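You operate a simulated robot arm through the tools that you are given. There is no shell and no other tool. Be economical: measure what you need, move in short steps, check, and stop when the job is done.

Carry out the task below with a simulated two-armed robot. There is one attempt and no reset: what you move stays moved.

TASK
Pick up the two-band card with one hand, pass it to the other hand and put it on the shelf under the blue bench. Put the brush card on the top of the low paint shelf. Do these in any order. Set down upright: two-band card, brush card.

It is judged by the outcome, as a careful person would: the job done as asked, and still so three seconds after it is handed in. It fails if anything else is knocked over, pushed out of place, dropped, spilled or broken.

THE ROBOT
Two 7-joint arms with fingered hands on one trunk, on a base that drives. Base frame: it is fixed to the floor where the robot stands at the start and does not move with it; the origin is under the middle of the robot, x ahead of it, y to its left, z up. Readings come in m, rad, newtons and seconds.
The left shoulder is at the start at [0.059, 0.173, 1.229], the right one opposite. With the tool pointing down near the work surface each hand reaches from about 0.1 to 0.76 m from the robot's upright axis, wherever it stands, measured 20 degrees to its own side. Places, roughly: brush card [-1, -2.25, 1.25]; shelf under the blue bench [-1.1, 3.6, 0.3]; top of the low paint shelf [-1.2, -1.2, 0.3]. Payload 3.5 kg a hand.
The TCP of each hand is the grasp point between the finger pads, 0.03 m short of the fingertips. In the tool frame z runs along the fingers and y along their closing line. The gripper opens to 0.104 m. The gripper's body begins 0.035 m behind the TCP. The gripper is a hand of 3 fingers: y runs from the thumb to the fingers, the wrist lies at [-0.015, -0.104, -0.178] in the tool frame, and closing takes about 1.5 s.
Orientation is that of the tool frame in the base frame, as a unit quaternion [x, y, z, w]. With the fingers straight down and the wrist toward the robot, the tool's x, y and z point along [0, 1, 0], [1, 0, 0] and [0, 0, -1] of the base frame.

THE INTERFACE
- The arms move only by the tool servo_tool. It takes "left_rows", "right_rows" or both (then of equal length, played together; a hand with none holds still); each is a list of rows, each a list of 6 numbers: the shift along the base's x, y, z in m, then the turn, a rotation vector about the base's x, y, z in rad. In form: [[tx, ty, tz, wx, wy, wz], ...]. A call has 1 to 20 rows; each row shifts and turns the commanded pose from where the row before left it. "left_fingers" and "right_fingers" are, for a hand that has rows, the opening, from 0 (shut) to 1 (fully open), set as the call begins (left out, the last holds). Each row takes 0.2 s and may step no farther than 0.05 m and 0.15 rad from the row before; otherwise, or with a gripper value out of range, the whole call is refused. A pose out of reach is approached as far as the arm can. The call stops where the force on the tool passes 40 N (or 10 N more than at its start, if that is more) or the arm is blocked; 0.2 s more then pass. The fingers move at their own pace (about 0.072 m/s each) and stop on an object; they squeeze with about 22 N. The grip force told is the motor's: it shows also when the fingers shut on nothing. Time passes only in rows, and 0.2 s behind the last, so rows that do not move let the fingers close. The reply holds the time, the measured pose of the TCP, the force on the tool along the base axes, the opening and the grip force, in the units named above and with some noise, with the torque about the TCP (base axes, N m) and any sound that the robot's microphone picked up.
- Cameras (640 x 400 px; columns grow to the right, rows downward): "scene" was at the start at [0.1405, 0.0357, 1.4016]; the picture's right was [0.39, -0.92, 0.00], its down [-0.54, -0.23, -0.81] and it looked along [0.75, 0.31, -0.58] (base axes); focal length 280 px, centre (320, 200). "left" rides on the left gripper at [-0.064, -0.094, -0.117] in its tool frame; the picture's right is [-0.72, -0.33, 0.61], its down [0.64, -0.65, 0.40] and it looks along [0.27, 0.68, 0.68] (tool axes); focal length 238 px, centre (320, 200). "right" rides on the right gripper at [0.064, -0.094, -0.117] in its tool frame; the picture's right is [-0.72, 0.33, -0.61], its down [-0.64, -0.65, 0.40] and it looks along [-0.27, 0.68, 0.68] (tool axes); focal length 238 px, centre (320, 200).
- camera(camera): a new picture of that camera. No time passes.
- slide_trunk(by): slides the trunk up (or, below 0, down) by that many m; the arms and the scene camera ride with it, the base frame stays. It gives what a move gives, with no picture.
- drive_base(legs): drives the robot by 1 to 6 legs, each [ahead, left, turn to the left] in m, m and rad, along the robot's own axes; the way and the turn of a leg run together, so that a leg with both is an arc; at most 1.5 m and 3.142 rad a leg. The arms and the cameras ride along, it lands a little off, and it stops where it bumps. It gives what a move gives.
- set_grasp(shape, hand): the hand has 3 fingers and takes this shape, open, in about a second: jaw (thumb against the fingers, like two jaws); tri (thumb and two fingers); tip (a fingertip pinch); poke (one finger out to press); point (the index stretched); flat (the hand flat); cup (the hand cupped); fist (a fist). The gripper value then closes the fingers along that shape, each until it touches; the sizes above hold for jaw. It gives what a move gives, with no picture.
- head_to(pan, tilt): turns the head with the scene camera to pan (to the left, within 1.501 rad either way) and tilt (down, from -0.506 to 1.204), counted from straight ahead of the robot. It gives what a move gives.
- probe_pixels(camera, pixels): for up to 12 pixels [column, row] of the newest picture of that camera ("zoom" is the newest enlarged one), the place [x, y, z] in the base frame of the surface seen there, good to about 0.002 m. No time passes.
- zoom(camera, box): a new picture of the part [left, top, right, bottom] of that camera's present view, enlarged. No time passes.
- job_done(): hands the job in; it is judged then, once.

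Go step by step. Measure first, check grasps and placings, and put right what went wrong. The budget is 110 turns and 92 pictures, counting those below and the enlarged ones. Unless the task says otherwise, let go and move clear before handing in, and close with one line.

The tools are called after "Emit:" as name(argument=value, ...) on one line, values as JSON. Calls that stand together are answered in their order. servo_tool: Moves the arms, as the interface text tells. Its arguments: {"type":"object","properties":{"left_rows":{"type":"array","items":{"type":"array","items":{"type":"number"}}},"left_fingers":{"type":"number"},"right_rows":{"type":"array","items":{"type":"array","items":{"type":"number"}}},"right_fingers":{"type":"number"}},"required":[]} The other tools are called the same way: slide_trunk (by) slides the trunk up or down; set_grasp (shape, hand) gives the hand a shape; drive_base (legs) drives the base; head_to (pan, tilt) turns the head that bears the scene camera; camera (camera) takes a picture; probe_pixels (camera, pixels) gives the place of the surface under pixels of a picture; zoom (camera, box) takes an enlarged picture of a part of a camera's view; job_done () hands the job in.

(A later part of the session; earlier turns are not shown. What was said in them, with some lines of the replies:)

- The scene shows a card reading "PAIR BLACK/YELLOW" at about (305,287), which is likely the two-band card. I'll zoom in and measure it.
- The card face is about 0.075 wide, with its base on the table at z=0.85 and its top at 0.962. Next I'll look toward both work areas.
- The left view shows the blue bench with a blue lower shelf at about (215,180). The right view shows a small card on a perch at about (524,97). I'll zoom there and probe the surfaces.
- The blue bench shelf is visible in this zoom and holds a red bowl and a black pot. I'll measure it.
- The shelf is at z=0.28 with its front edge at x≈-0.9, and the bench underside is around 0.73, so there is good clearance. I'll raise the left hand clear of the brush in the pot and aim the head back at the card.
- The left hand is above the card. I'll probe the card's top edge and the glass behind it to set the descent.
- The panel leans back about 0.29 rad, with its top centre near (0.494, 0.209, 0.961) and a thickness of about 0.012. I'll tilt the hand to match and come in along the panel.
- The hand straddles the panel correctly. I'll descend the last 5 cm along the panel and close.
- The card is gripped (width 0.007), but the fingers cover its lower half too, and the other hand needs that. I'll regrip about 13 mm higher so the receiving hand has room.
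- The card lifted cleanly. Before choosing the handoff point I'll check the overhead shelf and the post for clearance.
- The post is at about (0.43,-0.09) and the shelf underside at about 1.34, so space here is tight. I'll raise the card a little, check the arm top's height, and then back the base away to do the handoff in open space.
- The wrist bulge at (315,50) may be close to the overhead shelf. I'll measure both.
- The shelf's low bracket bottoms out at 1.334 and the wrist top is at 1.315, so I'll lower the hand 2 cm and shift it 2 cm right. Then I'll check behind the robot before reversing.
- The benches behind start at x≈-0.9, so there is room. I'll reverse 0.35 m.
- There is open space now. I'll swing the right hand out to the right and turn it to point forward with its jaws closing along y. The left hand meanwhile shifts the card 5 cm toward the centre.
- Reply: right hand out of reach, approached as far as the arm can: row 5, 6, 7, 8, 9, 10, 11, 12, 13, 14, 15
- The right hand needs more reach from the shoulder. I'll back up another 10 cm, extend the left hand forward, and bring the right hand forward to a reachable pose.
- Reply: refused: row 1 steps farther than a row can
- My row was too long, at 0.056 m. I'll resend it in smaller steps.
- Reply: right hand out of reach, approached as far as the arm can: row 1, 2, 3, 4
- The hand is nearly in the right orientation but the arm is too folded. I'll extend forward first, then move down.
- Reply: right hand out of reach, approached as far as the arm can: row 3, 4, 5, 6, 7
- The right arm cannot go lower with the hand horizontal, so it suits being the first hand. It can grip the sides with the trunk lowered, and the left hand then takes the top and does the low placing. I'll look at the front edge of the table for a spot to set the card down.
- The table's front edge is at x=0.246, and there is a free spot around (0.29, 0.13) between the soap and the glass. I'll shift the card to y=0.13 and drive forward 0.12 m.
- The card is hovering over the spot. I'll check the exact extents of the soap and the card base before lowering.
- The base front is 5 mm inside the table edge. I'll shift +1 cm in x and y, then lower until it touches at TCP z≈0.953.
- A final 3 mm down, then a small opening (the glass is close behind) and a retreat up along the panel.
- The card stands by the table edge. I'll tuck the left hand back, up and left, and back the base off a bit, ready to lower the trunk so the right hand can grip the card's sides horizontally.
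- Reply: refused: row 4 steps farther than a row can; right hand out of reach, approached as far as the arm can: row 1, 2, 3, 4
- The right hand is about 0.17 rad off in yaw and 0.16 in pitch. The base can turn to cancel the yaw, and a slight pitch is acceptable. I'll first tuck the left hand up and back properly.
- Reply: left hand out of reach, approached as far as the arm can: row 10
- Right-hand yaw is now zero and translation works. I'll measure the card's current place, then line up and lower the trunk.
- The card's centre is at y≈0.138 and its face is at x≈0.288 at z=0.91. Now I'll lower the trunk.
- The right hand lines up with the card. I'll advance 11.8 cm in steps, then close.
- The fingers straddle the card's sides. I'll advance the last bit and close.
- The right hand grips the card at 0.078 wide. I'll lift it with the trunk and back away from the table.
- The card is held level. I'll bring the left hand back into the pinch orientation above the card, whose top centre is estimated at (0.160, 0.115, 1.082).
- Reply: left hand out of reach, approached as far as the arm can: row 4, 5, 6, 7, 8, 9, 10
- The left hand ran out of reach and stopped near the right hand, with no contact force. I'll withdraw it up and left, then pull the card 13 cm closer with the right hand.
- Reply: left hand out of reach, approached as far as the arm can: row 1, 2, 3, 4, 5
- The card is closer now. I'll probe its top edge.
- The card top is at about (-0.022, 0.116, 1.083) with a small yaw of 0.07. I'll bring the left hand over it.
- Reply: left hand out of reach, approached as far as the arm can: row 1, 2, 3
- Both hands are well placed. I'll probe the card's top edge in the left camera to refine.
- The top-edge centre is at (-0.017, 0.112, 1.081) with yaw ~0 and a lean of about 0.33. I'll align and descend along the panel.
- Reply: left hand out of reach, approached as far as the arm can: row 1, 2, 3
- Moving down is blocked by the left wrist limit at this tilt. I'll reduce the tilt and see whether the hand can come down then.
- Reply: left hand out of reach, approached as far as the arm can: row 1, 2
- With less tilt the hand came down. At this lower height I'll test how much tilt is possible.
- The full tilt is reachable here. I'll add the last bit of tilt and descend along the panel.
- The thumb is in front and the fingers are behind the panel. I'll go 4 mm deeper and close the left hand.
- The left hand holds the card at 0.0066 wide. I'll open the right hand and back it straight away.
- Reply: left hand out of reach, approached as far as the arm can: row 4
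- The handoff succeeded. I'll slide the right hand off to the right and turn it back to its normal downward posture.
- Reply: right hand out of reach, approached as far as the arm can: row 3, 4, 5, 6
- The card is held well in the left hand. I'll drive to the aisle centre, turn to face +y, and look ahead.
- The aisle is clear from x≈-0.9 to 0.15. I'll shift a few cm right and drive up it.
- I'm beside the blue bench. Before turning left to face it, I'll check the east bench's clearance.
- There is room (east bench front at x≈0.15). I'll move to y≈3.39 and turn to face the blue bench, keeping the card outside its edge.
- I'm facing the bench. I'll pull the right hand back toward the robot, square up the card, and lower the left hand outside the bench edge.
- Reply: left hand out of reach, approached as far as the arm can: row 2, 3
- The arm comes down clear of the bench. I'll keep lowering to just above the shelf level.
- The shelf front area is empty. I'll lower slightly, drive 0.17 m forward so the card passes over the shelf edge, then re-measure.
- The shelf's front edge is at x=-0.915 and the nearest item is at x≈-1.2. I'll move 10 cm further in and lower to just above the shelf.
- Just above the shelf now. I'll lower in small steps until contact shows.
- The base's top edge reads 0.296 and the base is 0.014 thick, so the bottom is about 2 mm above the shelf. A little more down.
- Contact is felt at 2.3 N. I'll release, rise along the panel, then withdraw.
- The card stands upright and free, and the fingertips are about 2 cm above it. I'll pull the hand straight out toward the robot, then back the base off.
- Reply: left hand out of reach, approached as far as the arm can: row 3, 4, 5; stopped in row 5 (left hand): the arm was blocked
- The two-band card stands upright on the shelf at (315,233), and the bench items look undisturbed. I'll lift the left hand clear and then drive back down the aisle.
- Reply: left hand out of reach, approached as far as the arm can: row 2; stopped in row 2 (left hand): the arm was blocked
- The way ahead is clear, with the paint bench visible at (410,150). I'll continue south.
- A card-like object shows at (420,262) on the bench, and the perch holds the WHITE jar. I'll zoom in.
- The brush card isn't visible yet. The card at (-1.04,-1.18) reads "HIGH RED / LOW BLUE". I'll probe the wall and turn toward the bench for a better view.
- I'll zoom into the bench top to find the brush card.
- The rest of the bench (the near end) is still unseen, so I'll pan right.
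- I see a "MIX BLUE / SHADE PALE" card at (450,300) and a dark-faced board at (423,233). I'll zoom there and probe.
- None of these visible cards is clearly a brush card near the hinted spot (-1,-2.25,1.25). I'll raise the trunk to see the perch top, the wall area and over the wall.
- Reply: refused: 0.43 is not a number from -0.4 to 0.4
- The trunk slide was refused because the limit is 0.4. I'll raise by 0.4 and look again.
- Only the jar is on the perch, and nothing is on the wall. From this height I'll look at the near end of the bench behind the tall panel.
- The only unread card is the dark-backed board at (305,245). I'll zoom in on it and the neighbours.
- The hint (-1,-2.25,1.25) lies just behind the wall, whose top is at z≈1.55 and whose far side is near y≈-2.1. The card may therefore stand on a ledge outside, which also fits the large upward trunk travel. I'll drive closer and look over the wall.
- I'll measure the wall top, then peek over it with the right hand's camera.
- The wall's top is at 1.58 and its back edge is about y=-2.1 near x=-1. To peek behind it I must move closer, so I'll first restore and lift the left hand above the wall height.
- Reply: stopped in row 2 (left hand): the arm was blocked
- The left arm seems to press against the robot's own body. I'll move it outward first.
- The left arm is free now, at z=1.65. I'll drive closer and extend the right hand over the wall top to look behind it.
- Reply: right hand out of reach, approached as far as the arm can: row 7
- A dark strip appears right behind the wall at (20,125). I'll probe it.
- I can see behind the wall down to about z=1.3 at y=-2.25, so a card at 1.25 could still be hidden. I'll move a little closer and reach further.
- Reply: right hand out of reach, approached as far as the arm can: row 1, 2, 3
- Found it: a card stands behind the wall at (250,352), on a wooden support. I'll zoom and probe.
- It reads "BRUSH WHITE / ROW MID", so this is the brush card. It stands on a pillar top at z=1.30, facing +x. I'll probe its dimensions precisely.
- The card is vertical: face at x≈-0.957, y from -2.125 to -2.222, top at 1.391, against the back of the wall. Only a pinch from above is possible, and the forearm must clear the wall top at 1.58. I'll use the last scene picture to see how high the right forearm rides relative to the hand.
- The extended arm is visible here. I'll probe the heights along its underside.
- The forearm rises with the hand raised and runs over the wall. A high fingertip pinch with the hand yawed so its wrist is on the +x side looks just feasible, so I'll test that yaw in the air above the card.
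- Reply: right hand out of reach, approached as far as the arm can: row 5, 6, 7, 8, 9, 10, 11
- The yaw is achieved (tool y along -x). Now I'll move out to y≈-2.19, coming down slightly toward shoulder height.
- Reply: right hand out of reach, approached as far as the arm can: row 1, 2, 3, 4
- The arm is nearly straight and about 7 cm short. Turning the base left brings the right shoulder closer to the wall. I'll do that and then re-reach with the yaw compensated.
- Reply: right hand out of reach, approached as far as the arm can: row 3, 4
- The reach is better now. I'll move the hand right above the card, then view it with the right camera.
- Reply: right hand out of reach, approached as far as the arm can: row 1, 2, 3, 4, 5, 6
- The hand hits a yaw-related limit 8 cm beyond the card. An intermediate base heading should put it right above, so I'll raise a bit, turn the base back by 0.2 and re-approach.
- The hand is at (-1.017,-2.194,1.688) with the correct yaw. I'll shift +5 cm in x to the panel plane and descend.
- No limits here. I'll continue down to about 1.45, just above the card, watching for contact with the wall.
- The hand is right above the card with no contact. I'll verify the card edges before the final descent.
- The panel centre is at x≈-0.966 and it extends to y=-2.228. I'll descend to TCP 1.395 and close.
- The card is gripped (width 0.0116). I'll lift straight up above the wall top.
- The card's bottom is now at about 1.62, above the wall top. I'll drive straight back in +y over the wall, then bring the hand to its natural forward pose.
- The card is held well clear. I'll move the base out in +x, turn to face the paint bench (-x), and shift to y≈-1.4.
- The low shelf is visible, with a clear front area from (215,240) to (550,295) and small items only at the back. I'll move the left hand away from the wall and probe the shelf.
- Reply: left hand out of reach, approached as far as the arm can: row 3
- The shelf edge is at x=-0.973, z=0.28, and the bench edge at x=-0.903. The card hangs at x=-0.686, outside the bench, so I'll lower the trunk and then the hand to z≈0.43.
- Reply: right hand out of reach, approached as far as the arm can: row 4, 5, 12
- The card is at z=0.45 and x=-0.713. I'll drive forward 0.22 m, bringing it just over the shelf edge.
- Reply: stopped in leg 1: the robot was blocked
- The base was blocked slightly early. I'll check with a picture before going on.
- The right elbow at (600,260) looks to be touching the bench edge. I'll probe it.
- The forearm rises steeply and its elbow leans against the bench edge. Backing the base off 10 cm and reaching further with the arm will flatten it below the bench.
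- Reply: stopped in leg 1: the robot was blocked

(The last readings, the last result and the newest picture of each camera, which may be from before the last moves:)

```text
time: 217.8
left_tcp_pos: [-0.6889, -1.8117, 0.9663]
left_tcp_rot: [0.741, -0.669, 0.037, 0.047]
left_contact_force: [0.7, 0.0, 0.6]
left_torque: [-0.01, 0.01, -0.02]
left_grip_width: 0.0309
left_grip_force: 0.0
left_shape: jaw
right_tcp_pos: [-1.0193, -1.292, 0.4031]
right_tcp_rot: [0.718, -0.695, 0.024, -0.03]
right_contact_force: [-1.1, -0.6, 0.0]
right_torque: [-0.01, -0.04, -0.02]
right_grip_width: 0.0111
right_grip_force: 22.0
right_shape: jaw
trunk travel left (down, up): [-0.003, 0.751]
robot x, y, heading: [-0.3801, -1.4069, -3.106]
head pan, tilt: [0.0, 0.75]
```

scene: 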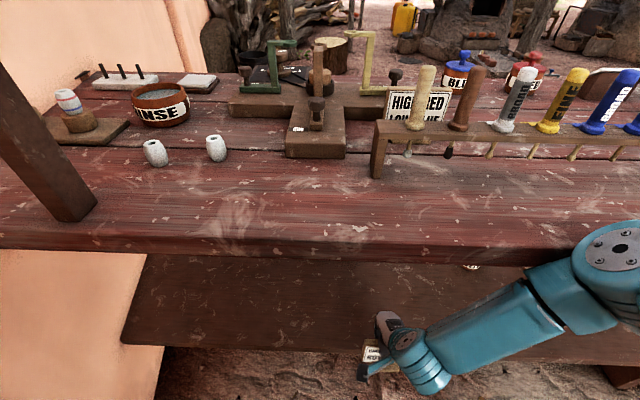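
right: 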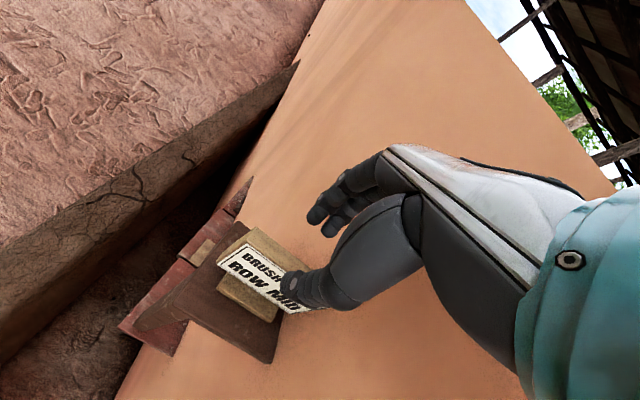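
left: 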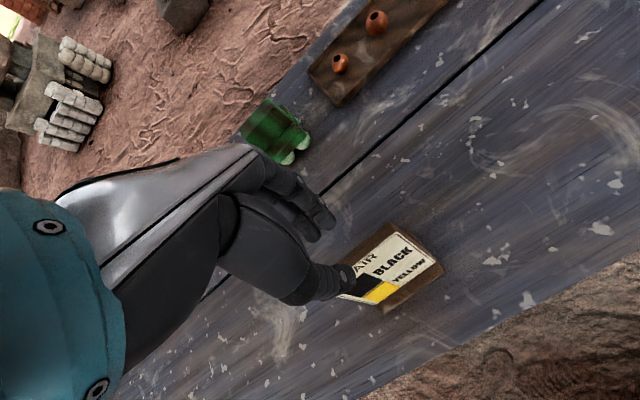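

The card is now over the shelf at x=-1.02, but the hand has picked up a 0.076 rad tilt. I'll level it and lower partway.

Emit:
servo_tool(right_rows=[[-0.005, 0, 0, -0.005, 0.04, 0], [-0.005, 0, 0, -0.005, 0.036, 0], [0, 0, -0.01, 0, 0, 0]])

```text
time: 218.6
left_tcp_pos: [-0.7035, -1.808, 0.9644]
left_tcp_rot: [0.742, -0.668, 0.043, 0.044]
left_contact_force: [0.2, 0.8, -0.2]
left_torque: [0.01, 0.02, 0.0]
left_grip_width: 0.031
left_grip_force: 0.1
left_shape: jaw
right_tcp_pos: [-1.059, -1.2829, 0.3997]
right_tcp_rot: [0.712, -0.702, -0.01, 0.01]
right_contact_force: [0.1, 2.1, 1.4]
right_torque: [-0.09, -0.04, 0.0]
right_grip_width: 0.0116
right_grip_force: 21.7
right_shape: jaw
trunk travel left (down, up): [-0.003, 0.751]
robot x, y, heading: [-0.3865, -1.4051, -3.102]
head pan, tilt: [0.0, 0.75]
```

Nearly level now (0.028 rad the other way). I'll trim the tilt and lower gently.

Emit:
servo_tool(right_rows=[[0.01, 0, -0.006, 0, -0.026, 0], [0, 0, -0.006, 0, 0, 0]])

```text
time: 219.2
left_tcp_pos: [-0.7054, -1.8086, 0.9619]
left_tcp_rot: [0.742, -0.668, 0.046, 0.042]
left_contact_force: [0.3, 0.1, 0.0]
left_torque: [0.01, 0.02, 0.02]
left_grip_width: 0.0307
left_grip_force: 0.1
left_shape: jaw
right_tcp_pos: [-1.0444, -1.2846, 0.3824]
right_tcp_rot: [0.715, -0.699, 0.004, -0.003]
right_contact_force: [0.0, -0.5, -0.4]
right_torque: [0.01, 0.0, 0.01]
right_grip_width: 0.0113
right_grip_force: 21.9
right_shape: jaw
trunk travel left (down, up): [-0.003, 0.751]
robot x, y, heading: [-0.3853, -1.4046, -3.102]
head pan, tilt: [0.0, 0.75]
```

It's level to 0.01 rad, and the bottom is estimated 7 mm above the shelf. I'll check with the right camera.

Emit:
camera(camera="right")

```text
2 pictures are left
```

right: 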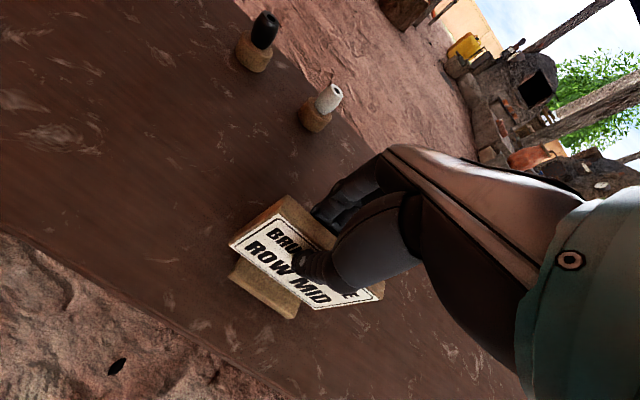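

Emit:
probe_pixels(camera="right", pixels=[[232, 275], [290, 315], [262, 292], [240, 300], [265, 325], [225, 262], [200, 320], [235, 245], [330, 305]])

```text
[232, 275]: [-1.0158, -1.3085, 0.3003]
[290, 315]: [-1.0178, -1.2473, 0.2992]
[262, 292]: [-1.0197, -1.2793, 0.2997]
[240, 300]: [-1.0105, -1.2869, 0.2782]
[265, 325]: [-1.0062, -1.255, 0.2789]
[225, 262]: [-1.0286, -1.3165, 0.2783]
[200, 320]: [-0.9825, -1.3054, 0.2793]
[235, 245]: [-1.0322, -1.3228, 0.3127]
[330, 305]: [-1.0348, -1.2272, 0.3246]
```

The base's top is at 0.300, so its bottom is about 1 cm above the shelf (0.279), with the front 4 cm inside the edge. I'll lower in small steps until contact.

Emit:
servo_tool(right_rows=[[0, 0, -0.004, 0, 0, 0], [0, 0, -0.003, 0, 0, 0]])

Emit:
servo_tool(right_rows=[[0, 0, -0.002, 0, -0.008, 0], [0, 0, -0.002, 0, 0, 0]])

```text
time: 219.8
left_tcp_pos: [-0.7049, -1.8079, 0.9619]
left_tcp_rot: [0.742, -0.667, 0.046, 0.042]
left_contact_force: [-0.3, -1.0, 0.1]
left_torque: [0.01, 0.01, 0.02]
left_grip_width: 0.0312
left_grip_force: 0.1
left_shape: jaw
right_tcp_pos: [-1.0424, -1.2856, 0.3743]
right_tcp_rot: [0.715, -0.699, 0.004, -0.003]
right_contact_force: [-0.1, -0.6, 0.8]
right_torque: [-0.01, -0.02, 0.0]
right_grip_width: 0.0111
right_grip_force: 22.4
right_shape: jaw
trunk travel left (down, up): [-0.003, 0.751]
robot x, y, heading: [-0.3862, -1.4019, -3.106]
head pan, tilt: [0.0, 0.75]
```

```text
time: 220.3
left_tcp_pos: [-0.7042, -1.808, 0.9627]
left_tcp_rot: [0.742, -0.668, 0.045, 0.043]
left_contact_force: [-0.3, 0.0, 0.5]
left_torque: [-0.01, 0.01, 0.05]
left_grip_width: 0.031
left_grip_force: 0.2
left_shape: jaw
right_tcp_pos: [-1.0443, -1.2861, 0.3727]
right_tcp_rot: [0.715, -0.699, 0.007, -0.005]
right_contact_force: [4.5, -0.4, 12.8]
right_torque: [-0.03, -0.11, 0.0]
right_grip_width: 0.012
right_grip_force: 22.0
right_shape: jaw
trunk travel left (down, up): [-0.003, 0.751]
robot x, y, heading: [-0.3847, -1.4032, -3.102]
head pan, tilt: [0.0, 0.75]
```

Firm contact (12.8 N). I'll ease up 1 mm, release, and rise straight up off the card.

Emit:
servo_tool(right_rows=[[0, 0, 0.001, 0, 0, 0]])

Emit:
servo_tool(right_rows=[[0, 0, 0, 0, 0, 0], [0, 0, 0, 0, 0, 0], [0, 0, 0, 0, 0, 0], [0, 0, 0.015, 0, 0, 0], [0, 0, 0.015, 0, 0, 0], [0, 0, 0.02, 0, 0, 0]], right_fingers=0.35)

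```text
time: 220.8
left_tcp_pos: [-0.7034, -1.8082, 0.9631]
left_tcp_rot: [0.742, -0.668, 0.045, 0.043]
left_contact_force: [0.4, 0.8, -0.9]
left_torque: [0.02, -0.03, 0.04]
left_grip_width: 0.0311
left_grip_force: 0.1
left_shape: jaw
right_tcp_pos: [-1.0435, -1.2848, 0.3726]
right_tcp_rot: [0.714, -0.7, 0.006, -0.006]
right_contact_force: [3.0, -1.0, 11.1]
right_torque: [0.0, -0.03, -0.01]
right_grip_width: 0.0119
right_grip_force: 22.3
right_shape: jaw
trunk travel left (down, up): [-0.003, 0.751]
robot x, y, heading: [-0.3845, -1.4031, -3.1]
head pan, tilt: [0.0, 0.75]
```

```text
time: 222.2
left_tcp_pos: [-0.7065, -1.8072, 0.9639]
left_tcp_rot: [0.742, -0.668, 0.046, 0.042]
left_contact_force: [0.1, -0.8, 0.7]
left_torque: [-0.01, -0.01, -0.01]
left_grip_width: 0.0313
left_grip_force: 0.0
left_shape: jaw
right_tcp_pos: [-1.0425, -1.2856, 0.4215]
right_tcp_rot: [0.714, -0.701, 0.007, -0.007]
right_contact_force: [-0.3, 0.6, -0.2]
right_torque: [0.01, 0.0, 0.0]
right_grip_width: 0.0363
right_grip_force: 0.1
right_shape: jaw
trunk travel left (down, up): [-0.003, 0.751]
robot x, y, heading: [-0.3844, -1.4034, -3.097]
head pan, tilt: [0.0, 0.75]
```

The hand is clear above the card by about 2 cm. I'll withdraw toward the robot, raising slightly.

Emit:
servo_tool(right_rows=[[0.01, 0, 0.01, 0, 0, 0], [0.03, 0, 0, 0, 0, 0], [0.03, 0, 0, 0, 0, 0], [0.03, 0, 0, 0, 0, 0], [0.03, 0, 0, 0, 0, 0], [0.03, 0, 0, 0, 0, 0]])

```text
time: 223.6
left_tcp_pos: [-0.6998, -1.8062, 0.9656]
left_tcp_rot: [0.742, -0.667, 0.044, 0.045]
left_contact_force: [-0.1, -1.0, 0.1]
left_torque: [-0.02, 0.0, 0.01]
left_grip_width: 0.031
left_grip_force: 0.1
left_shape: jaw
right_tcp_pos: [-0.8866, -1.2985, 0.4449]
right_tcp_rot: [0.712, -0.702, 0.003, -0.005]
right_contact_force: [0.0, 0.5, 0.1]
right_torque: [0.0, -0.01, -0.01]
right_grip_width: 0.0364
right_grip_force: 0.0
right_shape: jaw
right hand out of reach, approached as far as the arm can: row 5, 6
trunk travel left (down, up): [-0.003, 0.751]
robot x, y, heading: [-0.382, -1.4067, -3.1]
head pan, tilt: [0.0, 0.75]
```

Out cleanly. I'll back the base away and check the card.

Emit:
drive_base(legs=[[-0.2, 0, 0]])

Emit:
zoom(camera="scene", box=[160, 60, 560, 320])

```text
time: 225.2
left_tcp_pos: [-0.5027, -1.7988, 0.9623]
left_tcp_rot: [0.742, -0.667, 0.045, 0.042]
left_contact_force: [-1.0, 0.6, 0.9]
left_torque: [0.03, 0.01, 0.0]
left_grip_width: 0.0309
left_grip_force: 0.1
left_shape: jaw
right_tcp_pos: [-0.6858, -1.2909, 0.441]
right_tcp_rot: [0.714, -0.701, 0.008, -0.009]
right_contact_force: [0.9, 1.5, -0.4]
right_torque: [0.0, -0.02, 0.01]
right_grip_width: 0.0362
right_grip_force: 0.0
right_shape: jaw
trunk travel left (down, up): [-0.003, 0.751]
robot x, y, heading: [-0.1866, -1.3948, -3.1]
head pan, tilt: [0.0, 0.75]
```

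```text
1.54 times, centred on (360, 190) of scene
```

zoom: 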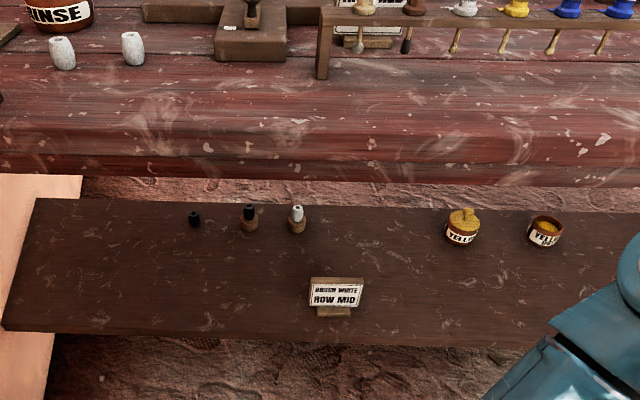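

The brush card stands upright on the low paint shelf at (335,295) with the nearby items undisturbed, and the two-band card was confirmed upright on the blue-bench shelf earlier. Both hands are empty and clear, so I'll hand the job in.

Emit:
job_done()

```text
The job is handed in.
```

Both cards are in place and upright: the two-band card, passed from the right hand to the left, is on the shelf under the blue bench, and the brush card is on the low paint shelf.
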